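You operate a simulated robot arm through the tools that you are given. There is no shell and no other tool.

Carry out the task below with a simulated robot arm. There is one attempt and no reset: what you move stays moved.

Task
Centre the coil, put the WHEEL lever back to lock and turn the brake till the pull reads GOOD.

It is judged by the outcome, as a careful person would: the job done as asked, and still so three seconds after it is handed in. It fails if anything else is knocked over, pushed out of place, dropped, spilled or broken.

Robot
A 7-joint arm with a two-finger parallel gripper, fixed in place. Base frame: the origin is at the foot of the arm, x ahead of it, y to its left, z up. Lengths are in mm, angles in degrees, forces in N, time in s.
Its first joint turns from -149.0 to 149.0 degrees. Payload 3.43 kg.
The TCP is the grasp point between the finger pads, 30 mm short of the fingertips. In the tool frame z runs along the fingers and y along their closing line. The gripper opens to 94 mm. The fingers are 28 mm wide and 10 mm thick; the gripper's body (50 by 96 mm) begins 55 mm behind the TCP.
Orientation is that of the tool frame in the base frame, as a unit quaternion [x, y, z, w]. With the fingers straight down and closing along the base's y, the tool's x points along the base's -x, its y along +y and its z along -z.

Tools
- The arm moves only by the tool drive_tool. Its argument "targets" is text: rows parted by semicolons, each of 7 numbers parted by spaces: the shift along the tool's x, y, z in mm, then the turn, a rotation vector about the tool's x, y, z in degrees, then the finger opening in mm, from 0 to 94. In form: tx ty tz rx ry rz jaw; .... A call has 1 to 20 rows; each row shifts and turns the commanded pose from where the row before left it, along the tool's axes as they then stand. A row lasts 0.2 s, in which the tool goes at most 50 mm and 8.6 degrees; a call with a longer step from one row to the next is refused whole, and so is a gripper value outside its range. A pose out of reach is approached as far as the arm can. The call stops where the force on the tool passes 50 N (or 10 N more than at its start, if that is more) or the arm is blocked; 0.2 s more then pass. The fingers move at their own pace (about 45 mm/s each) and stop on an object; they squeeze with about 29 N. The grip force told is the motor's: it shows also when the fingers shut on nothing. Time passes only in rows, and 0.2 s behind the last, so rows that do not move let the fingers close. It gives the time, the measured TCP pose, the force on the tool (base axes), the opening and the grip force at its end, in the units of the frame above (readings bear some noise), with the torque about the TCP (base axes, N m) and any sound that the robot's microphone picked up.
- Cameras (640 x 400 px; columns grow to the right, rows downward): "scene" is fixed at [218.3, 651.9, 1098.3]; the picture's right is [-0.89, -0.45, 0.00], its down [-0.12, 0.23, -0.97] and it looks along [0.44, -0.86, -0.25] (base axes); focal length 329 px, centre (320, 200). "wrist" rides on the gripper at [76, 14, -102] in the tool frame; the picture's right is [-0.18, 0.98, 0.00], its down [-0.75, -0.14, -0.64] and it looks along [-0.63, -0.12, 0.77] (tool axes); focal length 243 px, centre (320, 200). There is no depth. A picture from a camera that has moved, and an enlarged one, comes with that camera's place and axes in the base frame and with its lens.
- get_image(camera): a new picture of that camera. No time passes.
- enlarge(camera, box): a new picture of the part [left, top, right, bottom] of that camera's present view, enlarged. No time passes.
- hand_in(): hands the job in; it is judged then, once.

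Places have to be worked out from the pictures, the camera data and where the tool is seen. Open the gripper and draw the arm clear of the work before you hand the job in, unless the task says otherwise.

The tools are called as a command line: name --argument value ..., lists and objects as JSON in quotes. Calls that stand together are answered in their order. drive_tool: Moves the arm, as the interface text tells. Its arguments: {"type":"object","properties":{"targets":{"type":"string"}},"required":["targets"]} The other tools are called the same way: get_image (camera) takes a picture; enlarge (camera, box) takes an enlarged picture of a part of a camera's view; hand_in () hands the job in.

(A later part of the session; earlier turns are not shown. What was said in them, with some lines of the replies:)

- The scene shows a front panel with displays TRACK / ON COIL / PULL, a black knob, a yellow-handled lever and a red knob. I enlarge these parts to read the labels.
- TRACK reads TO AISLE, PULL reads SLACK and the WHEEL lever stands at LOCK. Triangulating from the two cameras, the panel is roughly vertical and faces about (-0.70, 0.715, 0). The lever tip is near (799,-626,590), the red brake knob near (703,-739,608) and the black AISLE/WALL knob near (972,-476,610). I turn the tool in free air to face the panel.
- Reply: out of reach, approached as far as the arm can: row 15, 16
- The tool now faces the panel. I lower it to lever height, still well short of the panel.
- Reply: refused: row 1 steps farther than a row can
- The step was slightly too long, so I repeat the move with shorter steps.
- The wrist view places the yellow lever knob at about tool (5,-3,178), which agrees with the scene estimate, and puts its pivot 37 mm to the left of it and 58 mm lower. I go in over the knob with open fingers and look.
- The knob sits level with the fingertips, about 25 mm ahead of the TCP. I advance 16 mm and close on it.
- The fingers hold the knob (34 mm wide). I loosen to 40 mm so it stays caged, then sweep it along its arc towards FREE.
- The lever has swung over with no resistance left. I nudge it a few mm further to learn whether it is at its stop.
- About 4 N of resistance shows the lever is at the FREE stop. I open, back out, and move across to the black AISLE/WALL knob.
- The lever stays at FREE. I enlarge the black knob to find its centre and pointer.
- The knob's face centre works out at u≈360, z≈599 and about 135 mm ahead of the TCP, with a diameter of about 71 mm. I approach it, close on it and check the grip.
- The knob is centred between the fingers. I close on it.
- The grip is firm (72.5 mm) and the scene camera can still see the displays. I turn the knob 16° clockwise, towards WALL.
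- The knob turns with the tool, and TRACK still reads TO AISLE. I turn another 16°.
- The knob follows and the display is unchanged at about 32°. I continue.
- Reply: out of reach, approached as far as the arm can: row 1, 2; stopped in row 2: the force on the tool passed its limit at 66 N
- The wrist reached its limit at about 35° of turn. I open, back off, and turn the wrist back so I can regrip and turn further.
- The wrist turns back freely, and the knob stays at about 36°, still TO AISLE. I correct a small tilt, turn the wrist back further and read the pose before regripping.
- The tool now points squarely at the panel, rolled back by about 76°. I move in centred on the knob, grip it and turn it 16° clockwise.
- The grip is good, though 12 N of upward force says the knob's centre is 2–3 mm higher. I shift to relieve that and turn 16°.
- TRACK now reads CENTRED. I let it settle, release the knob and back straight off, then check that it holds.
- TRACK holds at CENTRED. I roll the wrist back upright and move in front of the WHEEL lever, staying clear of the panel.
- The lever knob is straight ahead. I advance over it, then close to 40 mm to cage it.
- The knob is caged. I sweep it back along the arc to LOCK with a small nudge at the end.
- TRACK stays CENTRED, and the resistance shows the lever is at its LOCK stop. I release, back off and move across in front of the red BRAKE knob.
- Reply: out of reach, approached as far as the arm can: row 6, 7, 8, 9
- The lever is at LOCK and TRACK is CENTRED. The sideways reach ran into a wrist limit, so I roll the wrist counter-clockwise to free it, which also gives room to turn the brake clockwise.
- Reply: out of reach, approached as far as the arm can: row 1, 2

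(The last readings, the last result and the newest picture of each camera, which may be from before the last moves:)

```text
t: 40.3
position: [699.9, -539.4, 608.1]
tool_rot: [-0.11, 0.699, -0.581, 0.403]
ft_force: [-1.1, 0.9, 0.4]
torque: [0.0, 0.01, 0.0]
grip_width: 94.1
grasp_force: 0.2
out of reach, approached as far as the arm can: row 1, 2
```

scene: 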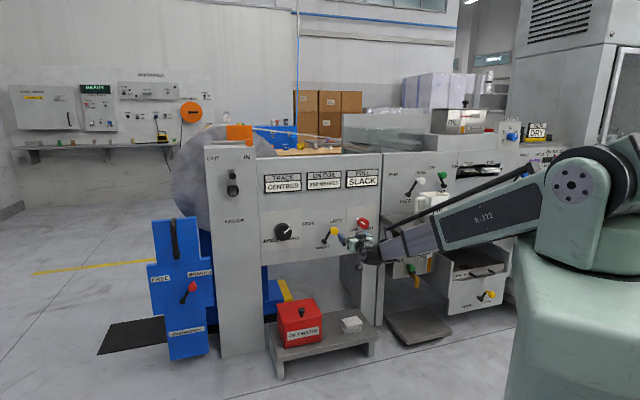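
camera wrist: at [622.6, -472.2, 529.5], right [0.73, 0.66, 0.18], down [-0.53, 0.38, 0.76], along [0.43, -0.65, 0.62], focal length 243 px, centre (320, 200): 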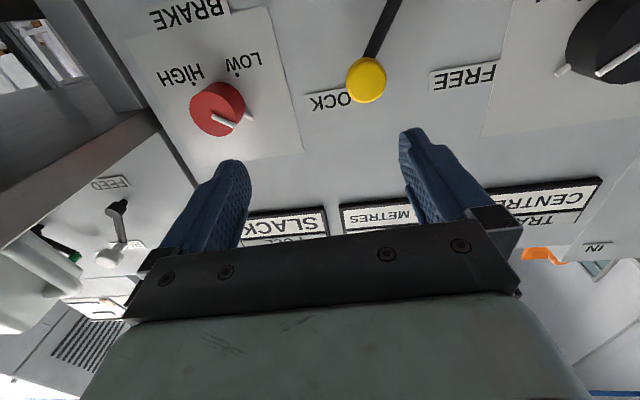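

The wrist is now rolled by about -64°, pointing at the panel. I shift right to stand in front of the brake knob.

drive_tool --targets "31 -15 0 -0.24 -0.68 0 94; 31 -15 0 0 0 0 94; 31 -15 0 0 0 0 94; 31 -15 0 0 0 0 94; 0 0 0 0 0 0 94"

get_image --camera "wrist"

enlarge --camera "scene" --box '[320, 190, 420, 270]'

```text
t: 41.5
position: [685.8, -560.9, 626.8]
tool_rot: [-0.102, 0.703, -0.582, 0.396]
ft_force: [-0.6, -0.3, -0.7]
torque: [0.03, -0.03, 0.02]
grip_width: 94.0
grasp_force: 0.0
out of reach, approached as far as the arm can: row 1, 2, 3, 4
```

```text
taken
camera wrist: at [569.7, -526.5, 581.1], right [0.44, 0.41, -0.8], down [0.02, 0.89, 0.46], along [0.9, -0.22, 0.38], focal length 243 px, centre (320, 200)
```

wrist: 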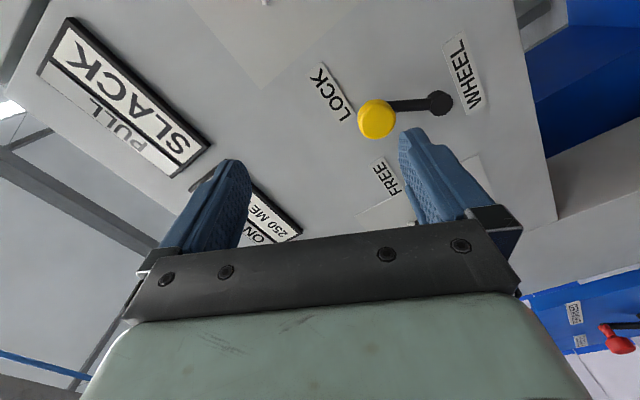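

```text
5.00 times, centred on (370, 230) of scene
camera zoom: at [218.3, 651.9, 1098.3], right [-0.89, -0.45, 0.0], down [-0.12, 0.23, -0.97], along [0.44, -0.86, -0.25], focal length 1644 px, centre (70, 50)
```

zoom: 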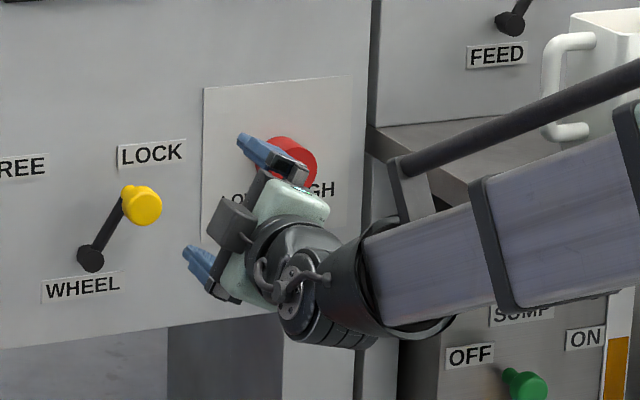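

The reach limit seems to come from the tool's direction lining up with the arm's bearing, so a wrist joint hits its stop. Aiming the tool about 11° further to the right should avoid it, so I yaw it in place and roll to close vertically, which suits that tilt.

drive_tool --targets "0 0 0 2.41 4.95 0 94; 0 0 0 2.41 4.95 0 94; 0 0 0 0 0 -8.4 94; 0 0 0 0 0 -8.4 94; 0 0 0 0 0 -8.4 94; 0 0 0 0 0 0 94"

```text
t: 42.9
position: [685.7, -558.5, 627.9]
tool_rot: [-0.201, 0.677, -0.676, 0.212]
ft_force: [-0.7, 0.2, -0.5]
torque: [-0.04, 0.01, -0.01]
grip_width: 93.9
grasp_force: 0.0
```

The tool now points at bearing -56° with the fingers closing vertically, and no reach warning came up. I shift to a standoff in front of the brake knob.

drive_tool --targets "28 6.7 12 0 0 0 94; 28 6.7 12 0 0 0 94; 28 6.6 12 0 0 0 94; 0 0 0 0 0 0 94"

get_image --camera "wrist"

enlarge --camera "scene" --box '[320, 160, 420, 240]'

```text
t: 43.9
position: [635.3, -634.2, 608.3]
tool_rot: [-0.202, 0.678, -0.675, 0.212]
ft_force: [0.4, -0.2, 0.3]
torque: [0.01, -0.03, 0.02]
grip_width: 94.2
grasp_force: 0.0
```

```text
taken
camera wrist: at [514.6, -592.5, 592.2], right [0.17, 0.11, -0.98], down [0.26, 0.95, 0.15], along [0.95, -0.28, 0.13], focal length 243 px, centre (320, 200)
```

wrist: 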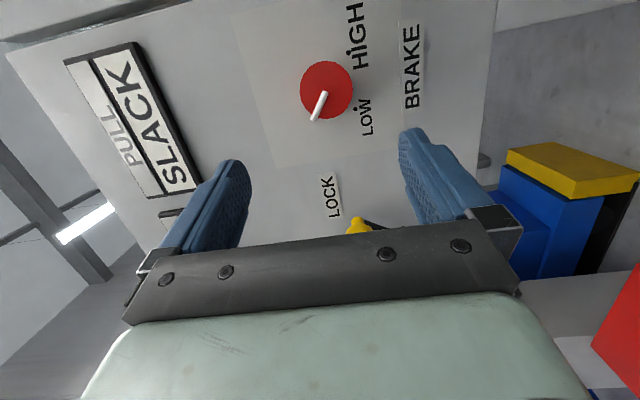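

```text
5.00 times, centred on (370, 200) of scene
camera zoom: at [218.3, 651.9, 1098.3], right [-0.89, -0.45, 0.0], down [-0.12, 0.23, -0.97], along [0.44, -0.86, -0.25], focal length 1644 px, centre (70, 200)
```

zoom: 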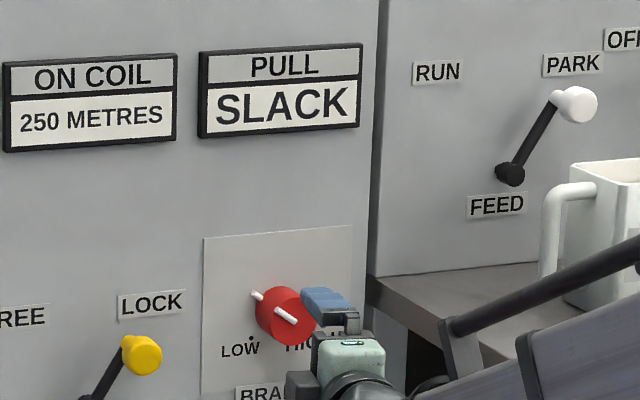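

The brake knob is now in good view of both cameras, with its pointer up-left near LOW. I enlarge to get its exact centre.

enlarge --camera "wrist" --box '[240, 30, 440, 155]'

enlarge --camera "scene" --box '[350, 205, 390, 235]'

```text
3.20 times, centred on (340, 92) of wrist
camera zoom: at [514.6, -592.5, 592.2], right [0.17, 0.11, -0.98], down [0.26, 0.95, 0.15], along [0.95, -0.28, 0.13], focal length 776 px, centre (256, 544)
```

zoom: 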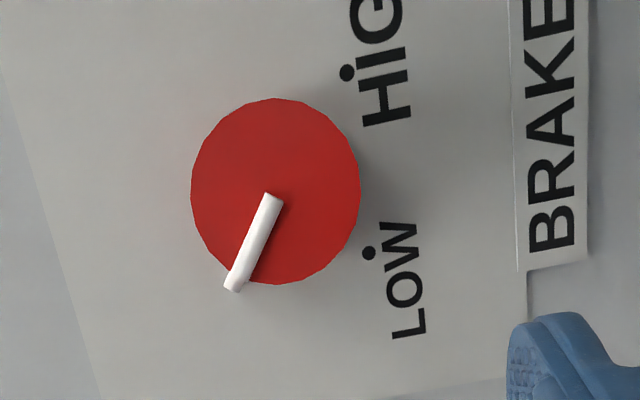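

```text
13.33 times, centred on (370, 220) of scene
camera zoom: at [218.3, 651.9, 1098.3], right [-0.89, -0.45, 0.0], down [-0.12, 0.23, -0.97], along [0.44, -0.86, -0.25], focal length 4385 px, centre (-347, -67)
```

zoom: 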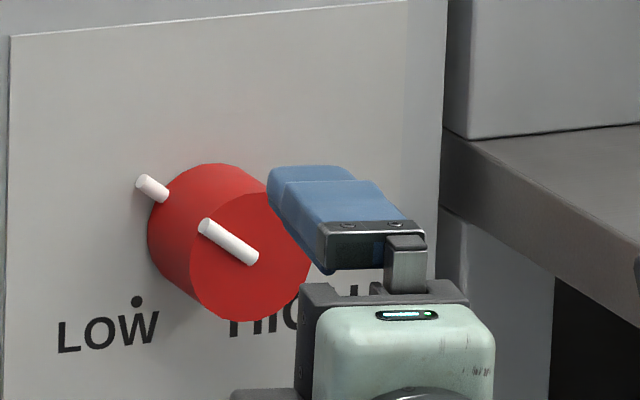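

Both cameras agree on the brake's face centre at (698.7,-750,599.7), with a diameter of about 53 mm. I go in along the tool axis and close on it.

drive_tool --targets "5.3 4.2 25 0 0 0 94; 5.3 4.1 30 0 0 0 94; 0 0 25 0 0 0 94; 0 0 20 0 0 0 94; 0 0 10 0 0 0 94; 0 0 9 0 0 0 94; 0 0 0 0 0 0 94"

get_image --camera "wrist"

enlarge --camera "scene" --box '[310, 160, 410, 240]'

```text
t: 45.5
position: [693.4, -741.8, 599.7]
tool_rot: [-0.202, 0.677, -0.675, 0.213]
ft_force: [0.8, -0.1, -1.0]
torque: [0.05, -0.02, 0.02]
grip_width: 93.9
grasp_force: 0.0
```

```text
taken
camera wrist: at [572.3, -698.3, 584.3], right [0.17, 0.11, -0.98], down [0.26, 0.95, 0.15], along [0.95, -0.28, 0.13], focal length 243 px, centre (320, 200)
```

wrist: 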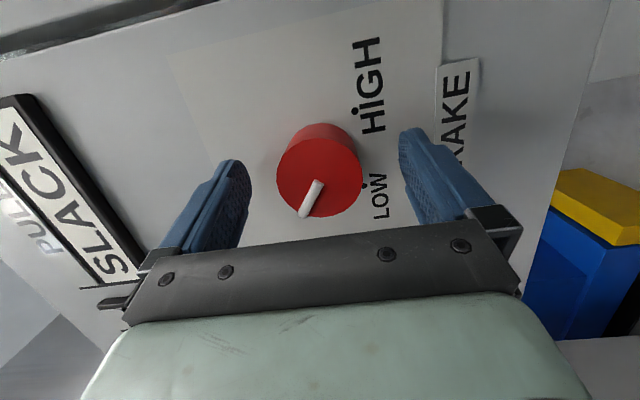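

```text
5.00 times, centred on (360, 200) of scene
camera zoom: at [218.3, 651.9, 1098.3], right [-0.89, -0.45, 0.0], down [-0.12, 0.23, -0.97], along [0.44, -0.86, -0.25], focal length 1644 px, centre (120, 200)
```

zoom: 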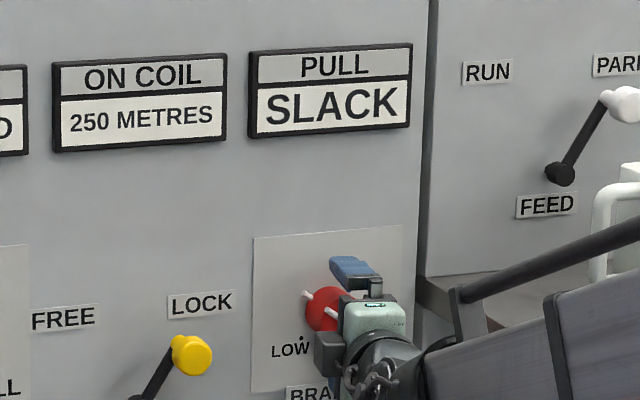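

The knob is centred between the fingers and the PULL display is visible to both cameras. I close to grip it.

drive_tool --targets "0 0 0 0 0 0 40; 0 0 0 0 0 0 40; 0 0 0 0 0 0 40; 0 0 0 0 0 0 40"

get_image --camera "wrist"

```text
t: 46.5
position: [692.5, -740.5, 599.8]
tool_rot: [-0.202, 0.676, -0.676, 0.213]
ft_force: [0.3, -0.4, 3.8]
torque: [0.27, 0.24, -0.01]
grip_width: 47.1
grasp_force: 37.8
```

```text
taken
camera wrist: at [572.2, -698.2, 584.5], right [0.17, 0.11, -0.98], down [0.26, 0.95, 0.15], along [0.95, -0.28, 0.13], focal length 243 px, centre (320, 200)
```

wrist: 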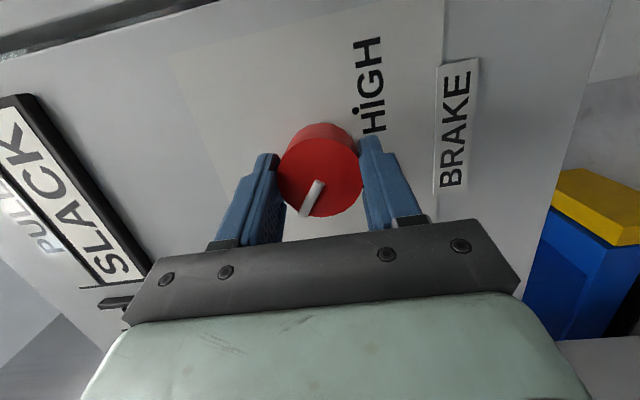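

The grip is good (47 mm). I turn clockwise towards HIGH in small steps.

drive_tool --targets "0 0 0 0 0 4 40; 0 0 0 0 0 4 40; 0 0 0 0 0 4 40; 0 0 0 0 0 0 40"

get_image --camera "wrist"

enlarge --camera "scene" --box '[200, 140, 390, 260]'

```text
t: 47.5
position: [693.6, -740.2, 600.4]
tool_rot: [-0.129, 0.695, -0.649, 0.282]
ft_force: [0.1, -8.8, 5.1]
torque: [1.0, 0.88, 0.03]
grip_width: 48.0
grasp_force: 44.8
```

```text
taken
camera wrist: at [576.8, -695.4, 568.5], right [0.33, 0.22, -0.92], down [0.22, 0.93, 0.31], along [0.92, -0.31, 0.26], focal length 243 px, centre (320, 200)
```

wrist: 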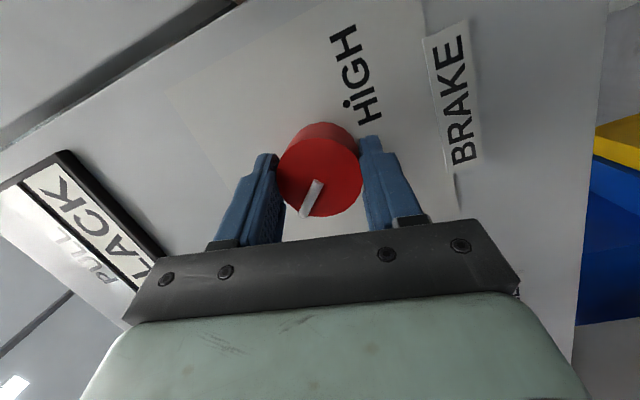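

```text
3.33 times, centred on (295, 200) of scene
camera zoom: at [218.3, 651.9, 1098.3], right [-0.89, -0.45, 0.0], down [-0.12, 0.23, -0.97], along [0.44, -0.86, -0.25], focal length 1096 px, centre (403, 200)
```

zoom: 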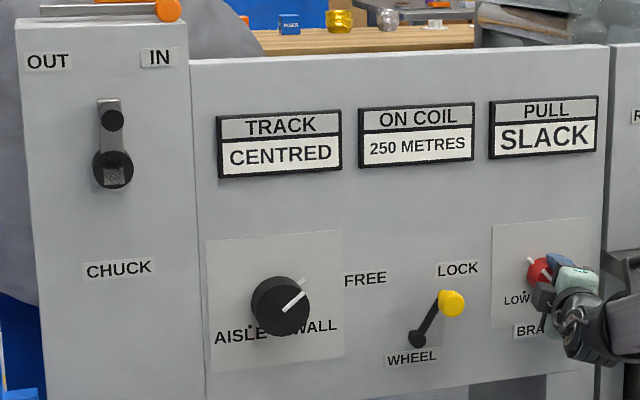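

The knob follows the grip, and PULL is still SLACK. I now turn about the knob's own axis, which is slightly tilted in the tool frame, to avoid prying.

drive_tool --targets "0 0 0 -0.72 0 3.94 40; 0 0 0 -0.72 0 3.94 40; 0 0 0 -0.72 0 3.94 40; 0 0 0 0 0 0 40"

enlarge --camera "scene" --box '[200, 140, 390, 260]'

```text
t: 48.5
position: [692.9, -741.1, 599.4]
tool_rot: [-0.062, 0.716, -0.603, 0.346]
ft_force: [-8.2, -17.6, 5.4]
torque: [0.71, 0.66, 0.09]
grip_width: 47.6
grasp_force: 45.0
```

```text
3.33 times, centred on (295, 200) of scene
camera zoom: at [218.3, 651.9, 1098.3], right [-0.89, -0.45, 0.0], down [-0.12, 0.23, -0.97], along [0.44, -0.86, -0.25], focal length 1096 px, centre (403, 200)
```

zoom: 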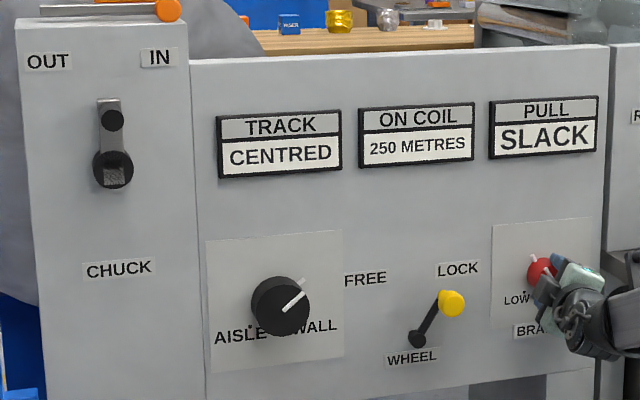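

Still SLACK at about 24°. I ease the side load slightly and keep turning.

drive_tool --targets "0.9 -0.4 0 -0.72 0 3.94 40; 0.9 -0.4 0 -0.72 0 3.94 40; 0 0 0 -0.72 0 3.94 40; 0 0 0 0 0 0 40"

enlarge --camera "scene" --box '[200, 140, 390, 260]'

get_image --camera "wrist"

```text
t: 49.5
position: [692.8, -739.1, 600.4]
tool_rot: [0.005, 0.73, -0.551, 0.405]
ft_force: [6.7, -11.9, 13.9]
torque: [0.33, 0.26, 0.75]
grip_width: 47.5
grasp_force: 45.0
```

```text
3.33 times, centred on (295, 200) of scene
camera zoom: at [218.3, 651.9, 1098.3], right [-0.89, -0.45, 0.0], down [-0.12, 0.23, -0.97], along [0.44, -0.86, -0.25], focal length 1096 px, centre (403, 200)
```

zoom: 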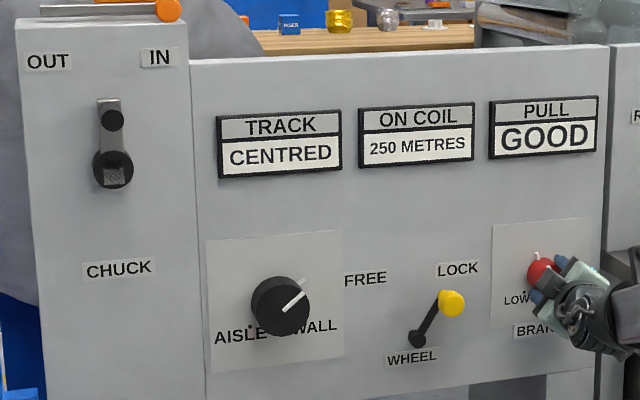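

```text
taken
camera wrist: at [588.2, -685.3, 550.2], right [0.57, 0.47, -0.68], down [0.07, 0.8, 0.6], along [0.82, -0.39, 0.42], focal length 243 px, centre (320, 200)
```

wrist: 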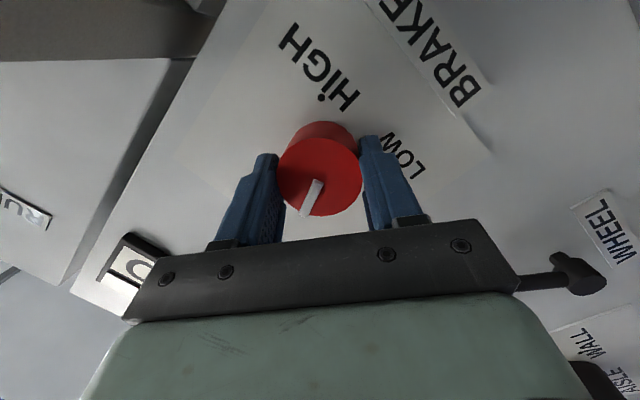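

PULL reads GOOD. I let it settle, release the knob and check that it holds before backing away.

drive_tool --targets "0 0 0 0 0 0 40; 0 0 0 0 0 0 40; 0 0 0 0 0 0 60; 0 0 0 0 0 0 90; 0 0 0 0 0 0 90; 0 0 0 0 0 0 90"

enlarge --camera "scene" --box '[200, 140, 390, 260]'

get_image --camera "wrist"

```text
t: 50.9
position: [692.2, -741.1, 599.5]
tool_rot: [0.005, 0.73, -0.552, 0.404]
ft_force: [-0.2, 0.2, 0.4]
torque: [0.0, -0.02, 0.03]
grip_width: 89.7
grasp_force: 0.1
```

```text
3.33 times, centred on (295, 200) of scene
camera zoom: at [218.3, 651.9, 1098.3], right [-0.89, -0.45, 0.0], down [-0.12, 0.23, -0.97], along [0.44, -0.86, -0.25], focal length 1096 px, centre (403, 200)
```

zoom: 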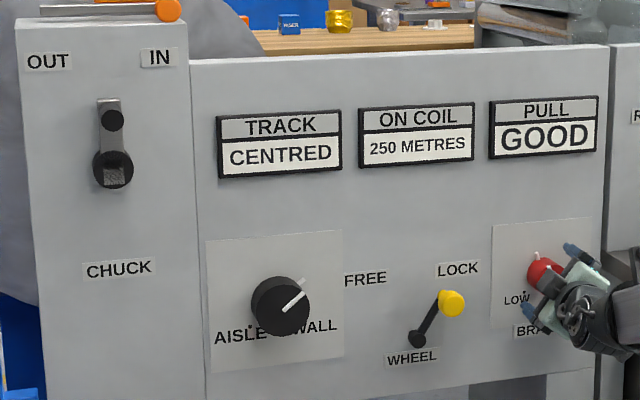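

```text
taken
camera wrist: at [587.3, -685.5, 549.5], right [0.57, 0.47, -0.68], down [0.07, 0.79, 0.6], along [0.82, -0.39, 0.42], focal length 243 px, centre (320, 200)
```

wrist: 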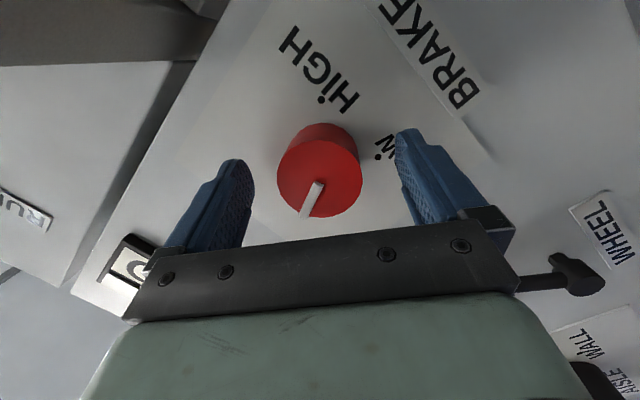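

GOOD and CENTRED both hold with the knob released. I draw straight back along the tool axis, clear of the panel.

drive_tool --targets "0 0 -20 0 0 0 90; 0 0 -40 0 0 0 90; 0 0 -40 0 0 0 90; 0 0 -40 0 0 0 90; 0 0 0 0 0 0 90; 0 0 0 0 0 0 90; 0 0 0 0 0 0 90"

get_image --camera "scene"

enlarge --camera "scene" --box '[200, 140, 390, 260]'

get_image --camera "wrist"

```text
t: 52.5
position: [612.0, -626.8, 608.4]
tool_rot: [0.005, 0.73, -0.551, 0.404]
ft_force: [-0.3, 0.2, -0.2]
torque: [-0.01, 0.0, 0.01]
grip_width: 89.9
grasp_force: 0.0
```

```text
taken
```

scene: 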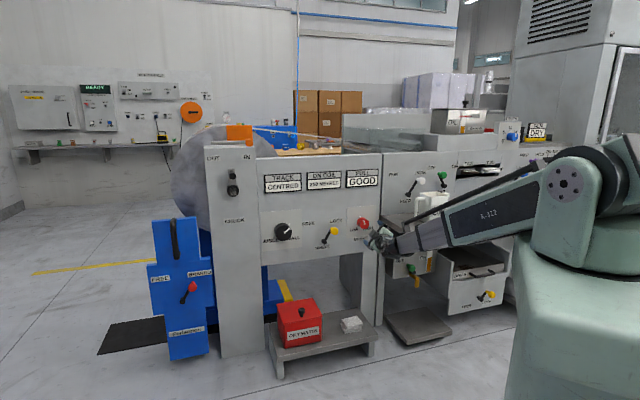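

```text
3.33 times, centred on (295, 200) of scene
camera zoom: at [218.3, 651.9, 1098.3], right [-0.89, -0.45, 0.0], down [-0.12, 0.23, -0.97], along [0.44, -0.86, -0.25], focal length 1096 px, centre (403, 200)
```

zoom: 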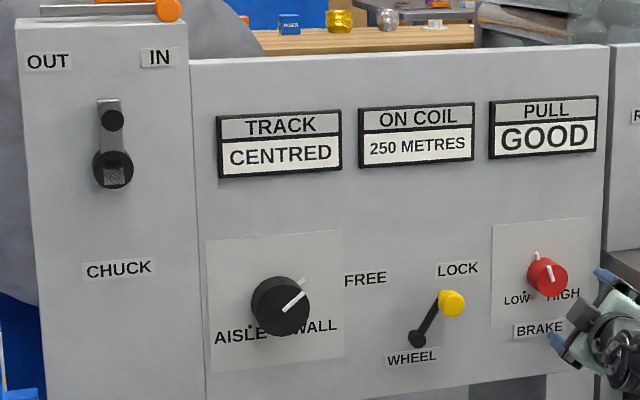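

```text
taken
camera wrist: at [507.0, -571.8, 558.5], right [0.57, 0.47, -0.68], down [0.07, 0.79, 0.6], along [0.82, -0.39, 0.42], focal length 243 px, centre (320, 200)
```

wrist: 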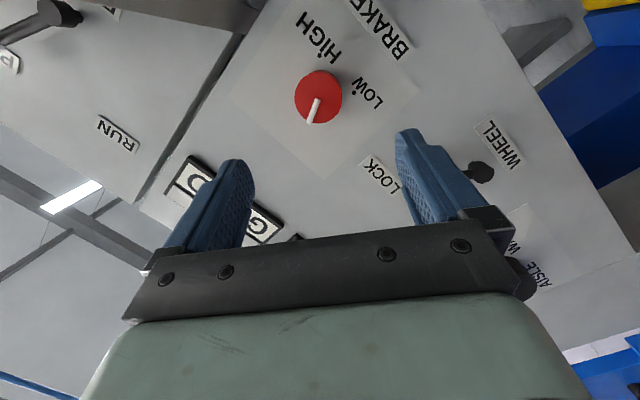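

TRACK reads CENTRED, PULL reads GOOD and the WHEEL lever stands at LOCK. The gripper is open and about 140 mm clear of the panel, and nothing else has moved, so I hand the job in.

hand_in

```text
The job is handed in.
```

The job is done and handed in. At the last look TRACK read CENTRED, the WHEEL lever was back at LOCK and PULL read GOOD.

- **Coil:** I moved the WHEEL lever to FREE and turned the black knob about 50° towards WALL, until TRACK changed from TO AISLE to CENTRED. The wrist reached its limit partway, so I released and regripped once.
- **Lever:** I pushed it back to its LOCK stop, and TRACK stayed at CENTRED.
- **Brake:** I turned it about 36° towards HIGH, until PULL changed from SLACK to GOOD. It held after I let go of the knob.

The gripper is open and drawn back clear of the panel. I touched only those three controls, and nothing else looked disturbed in the final picture.
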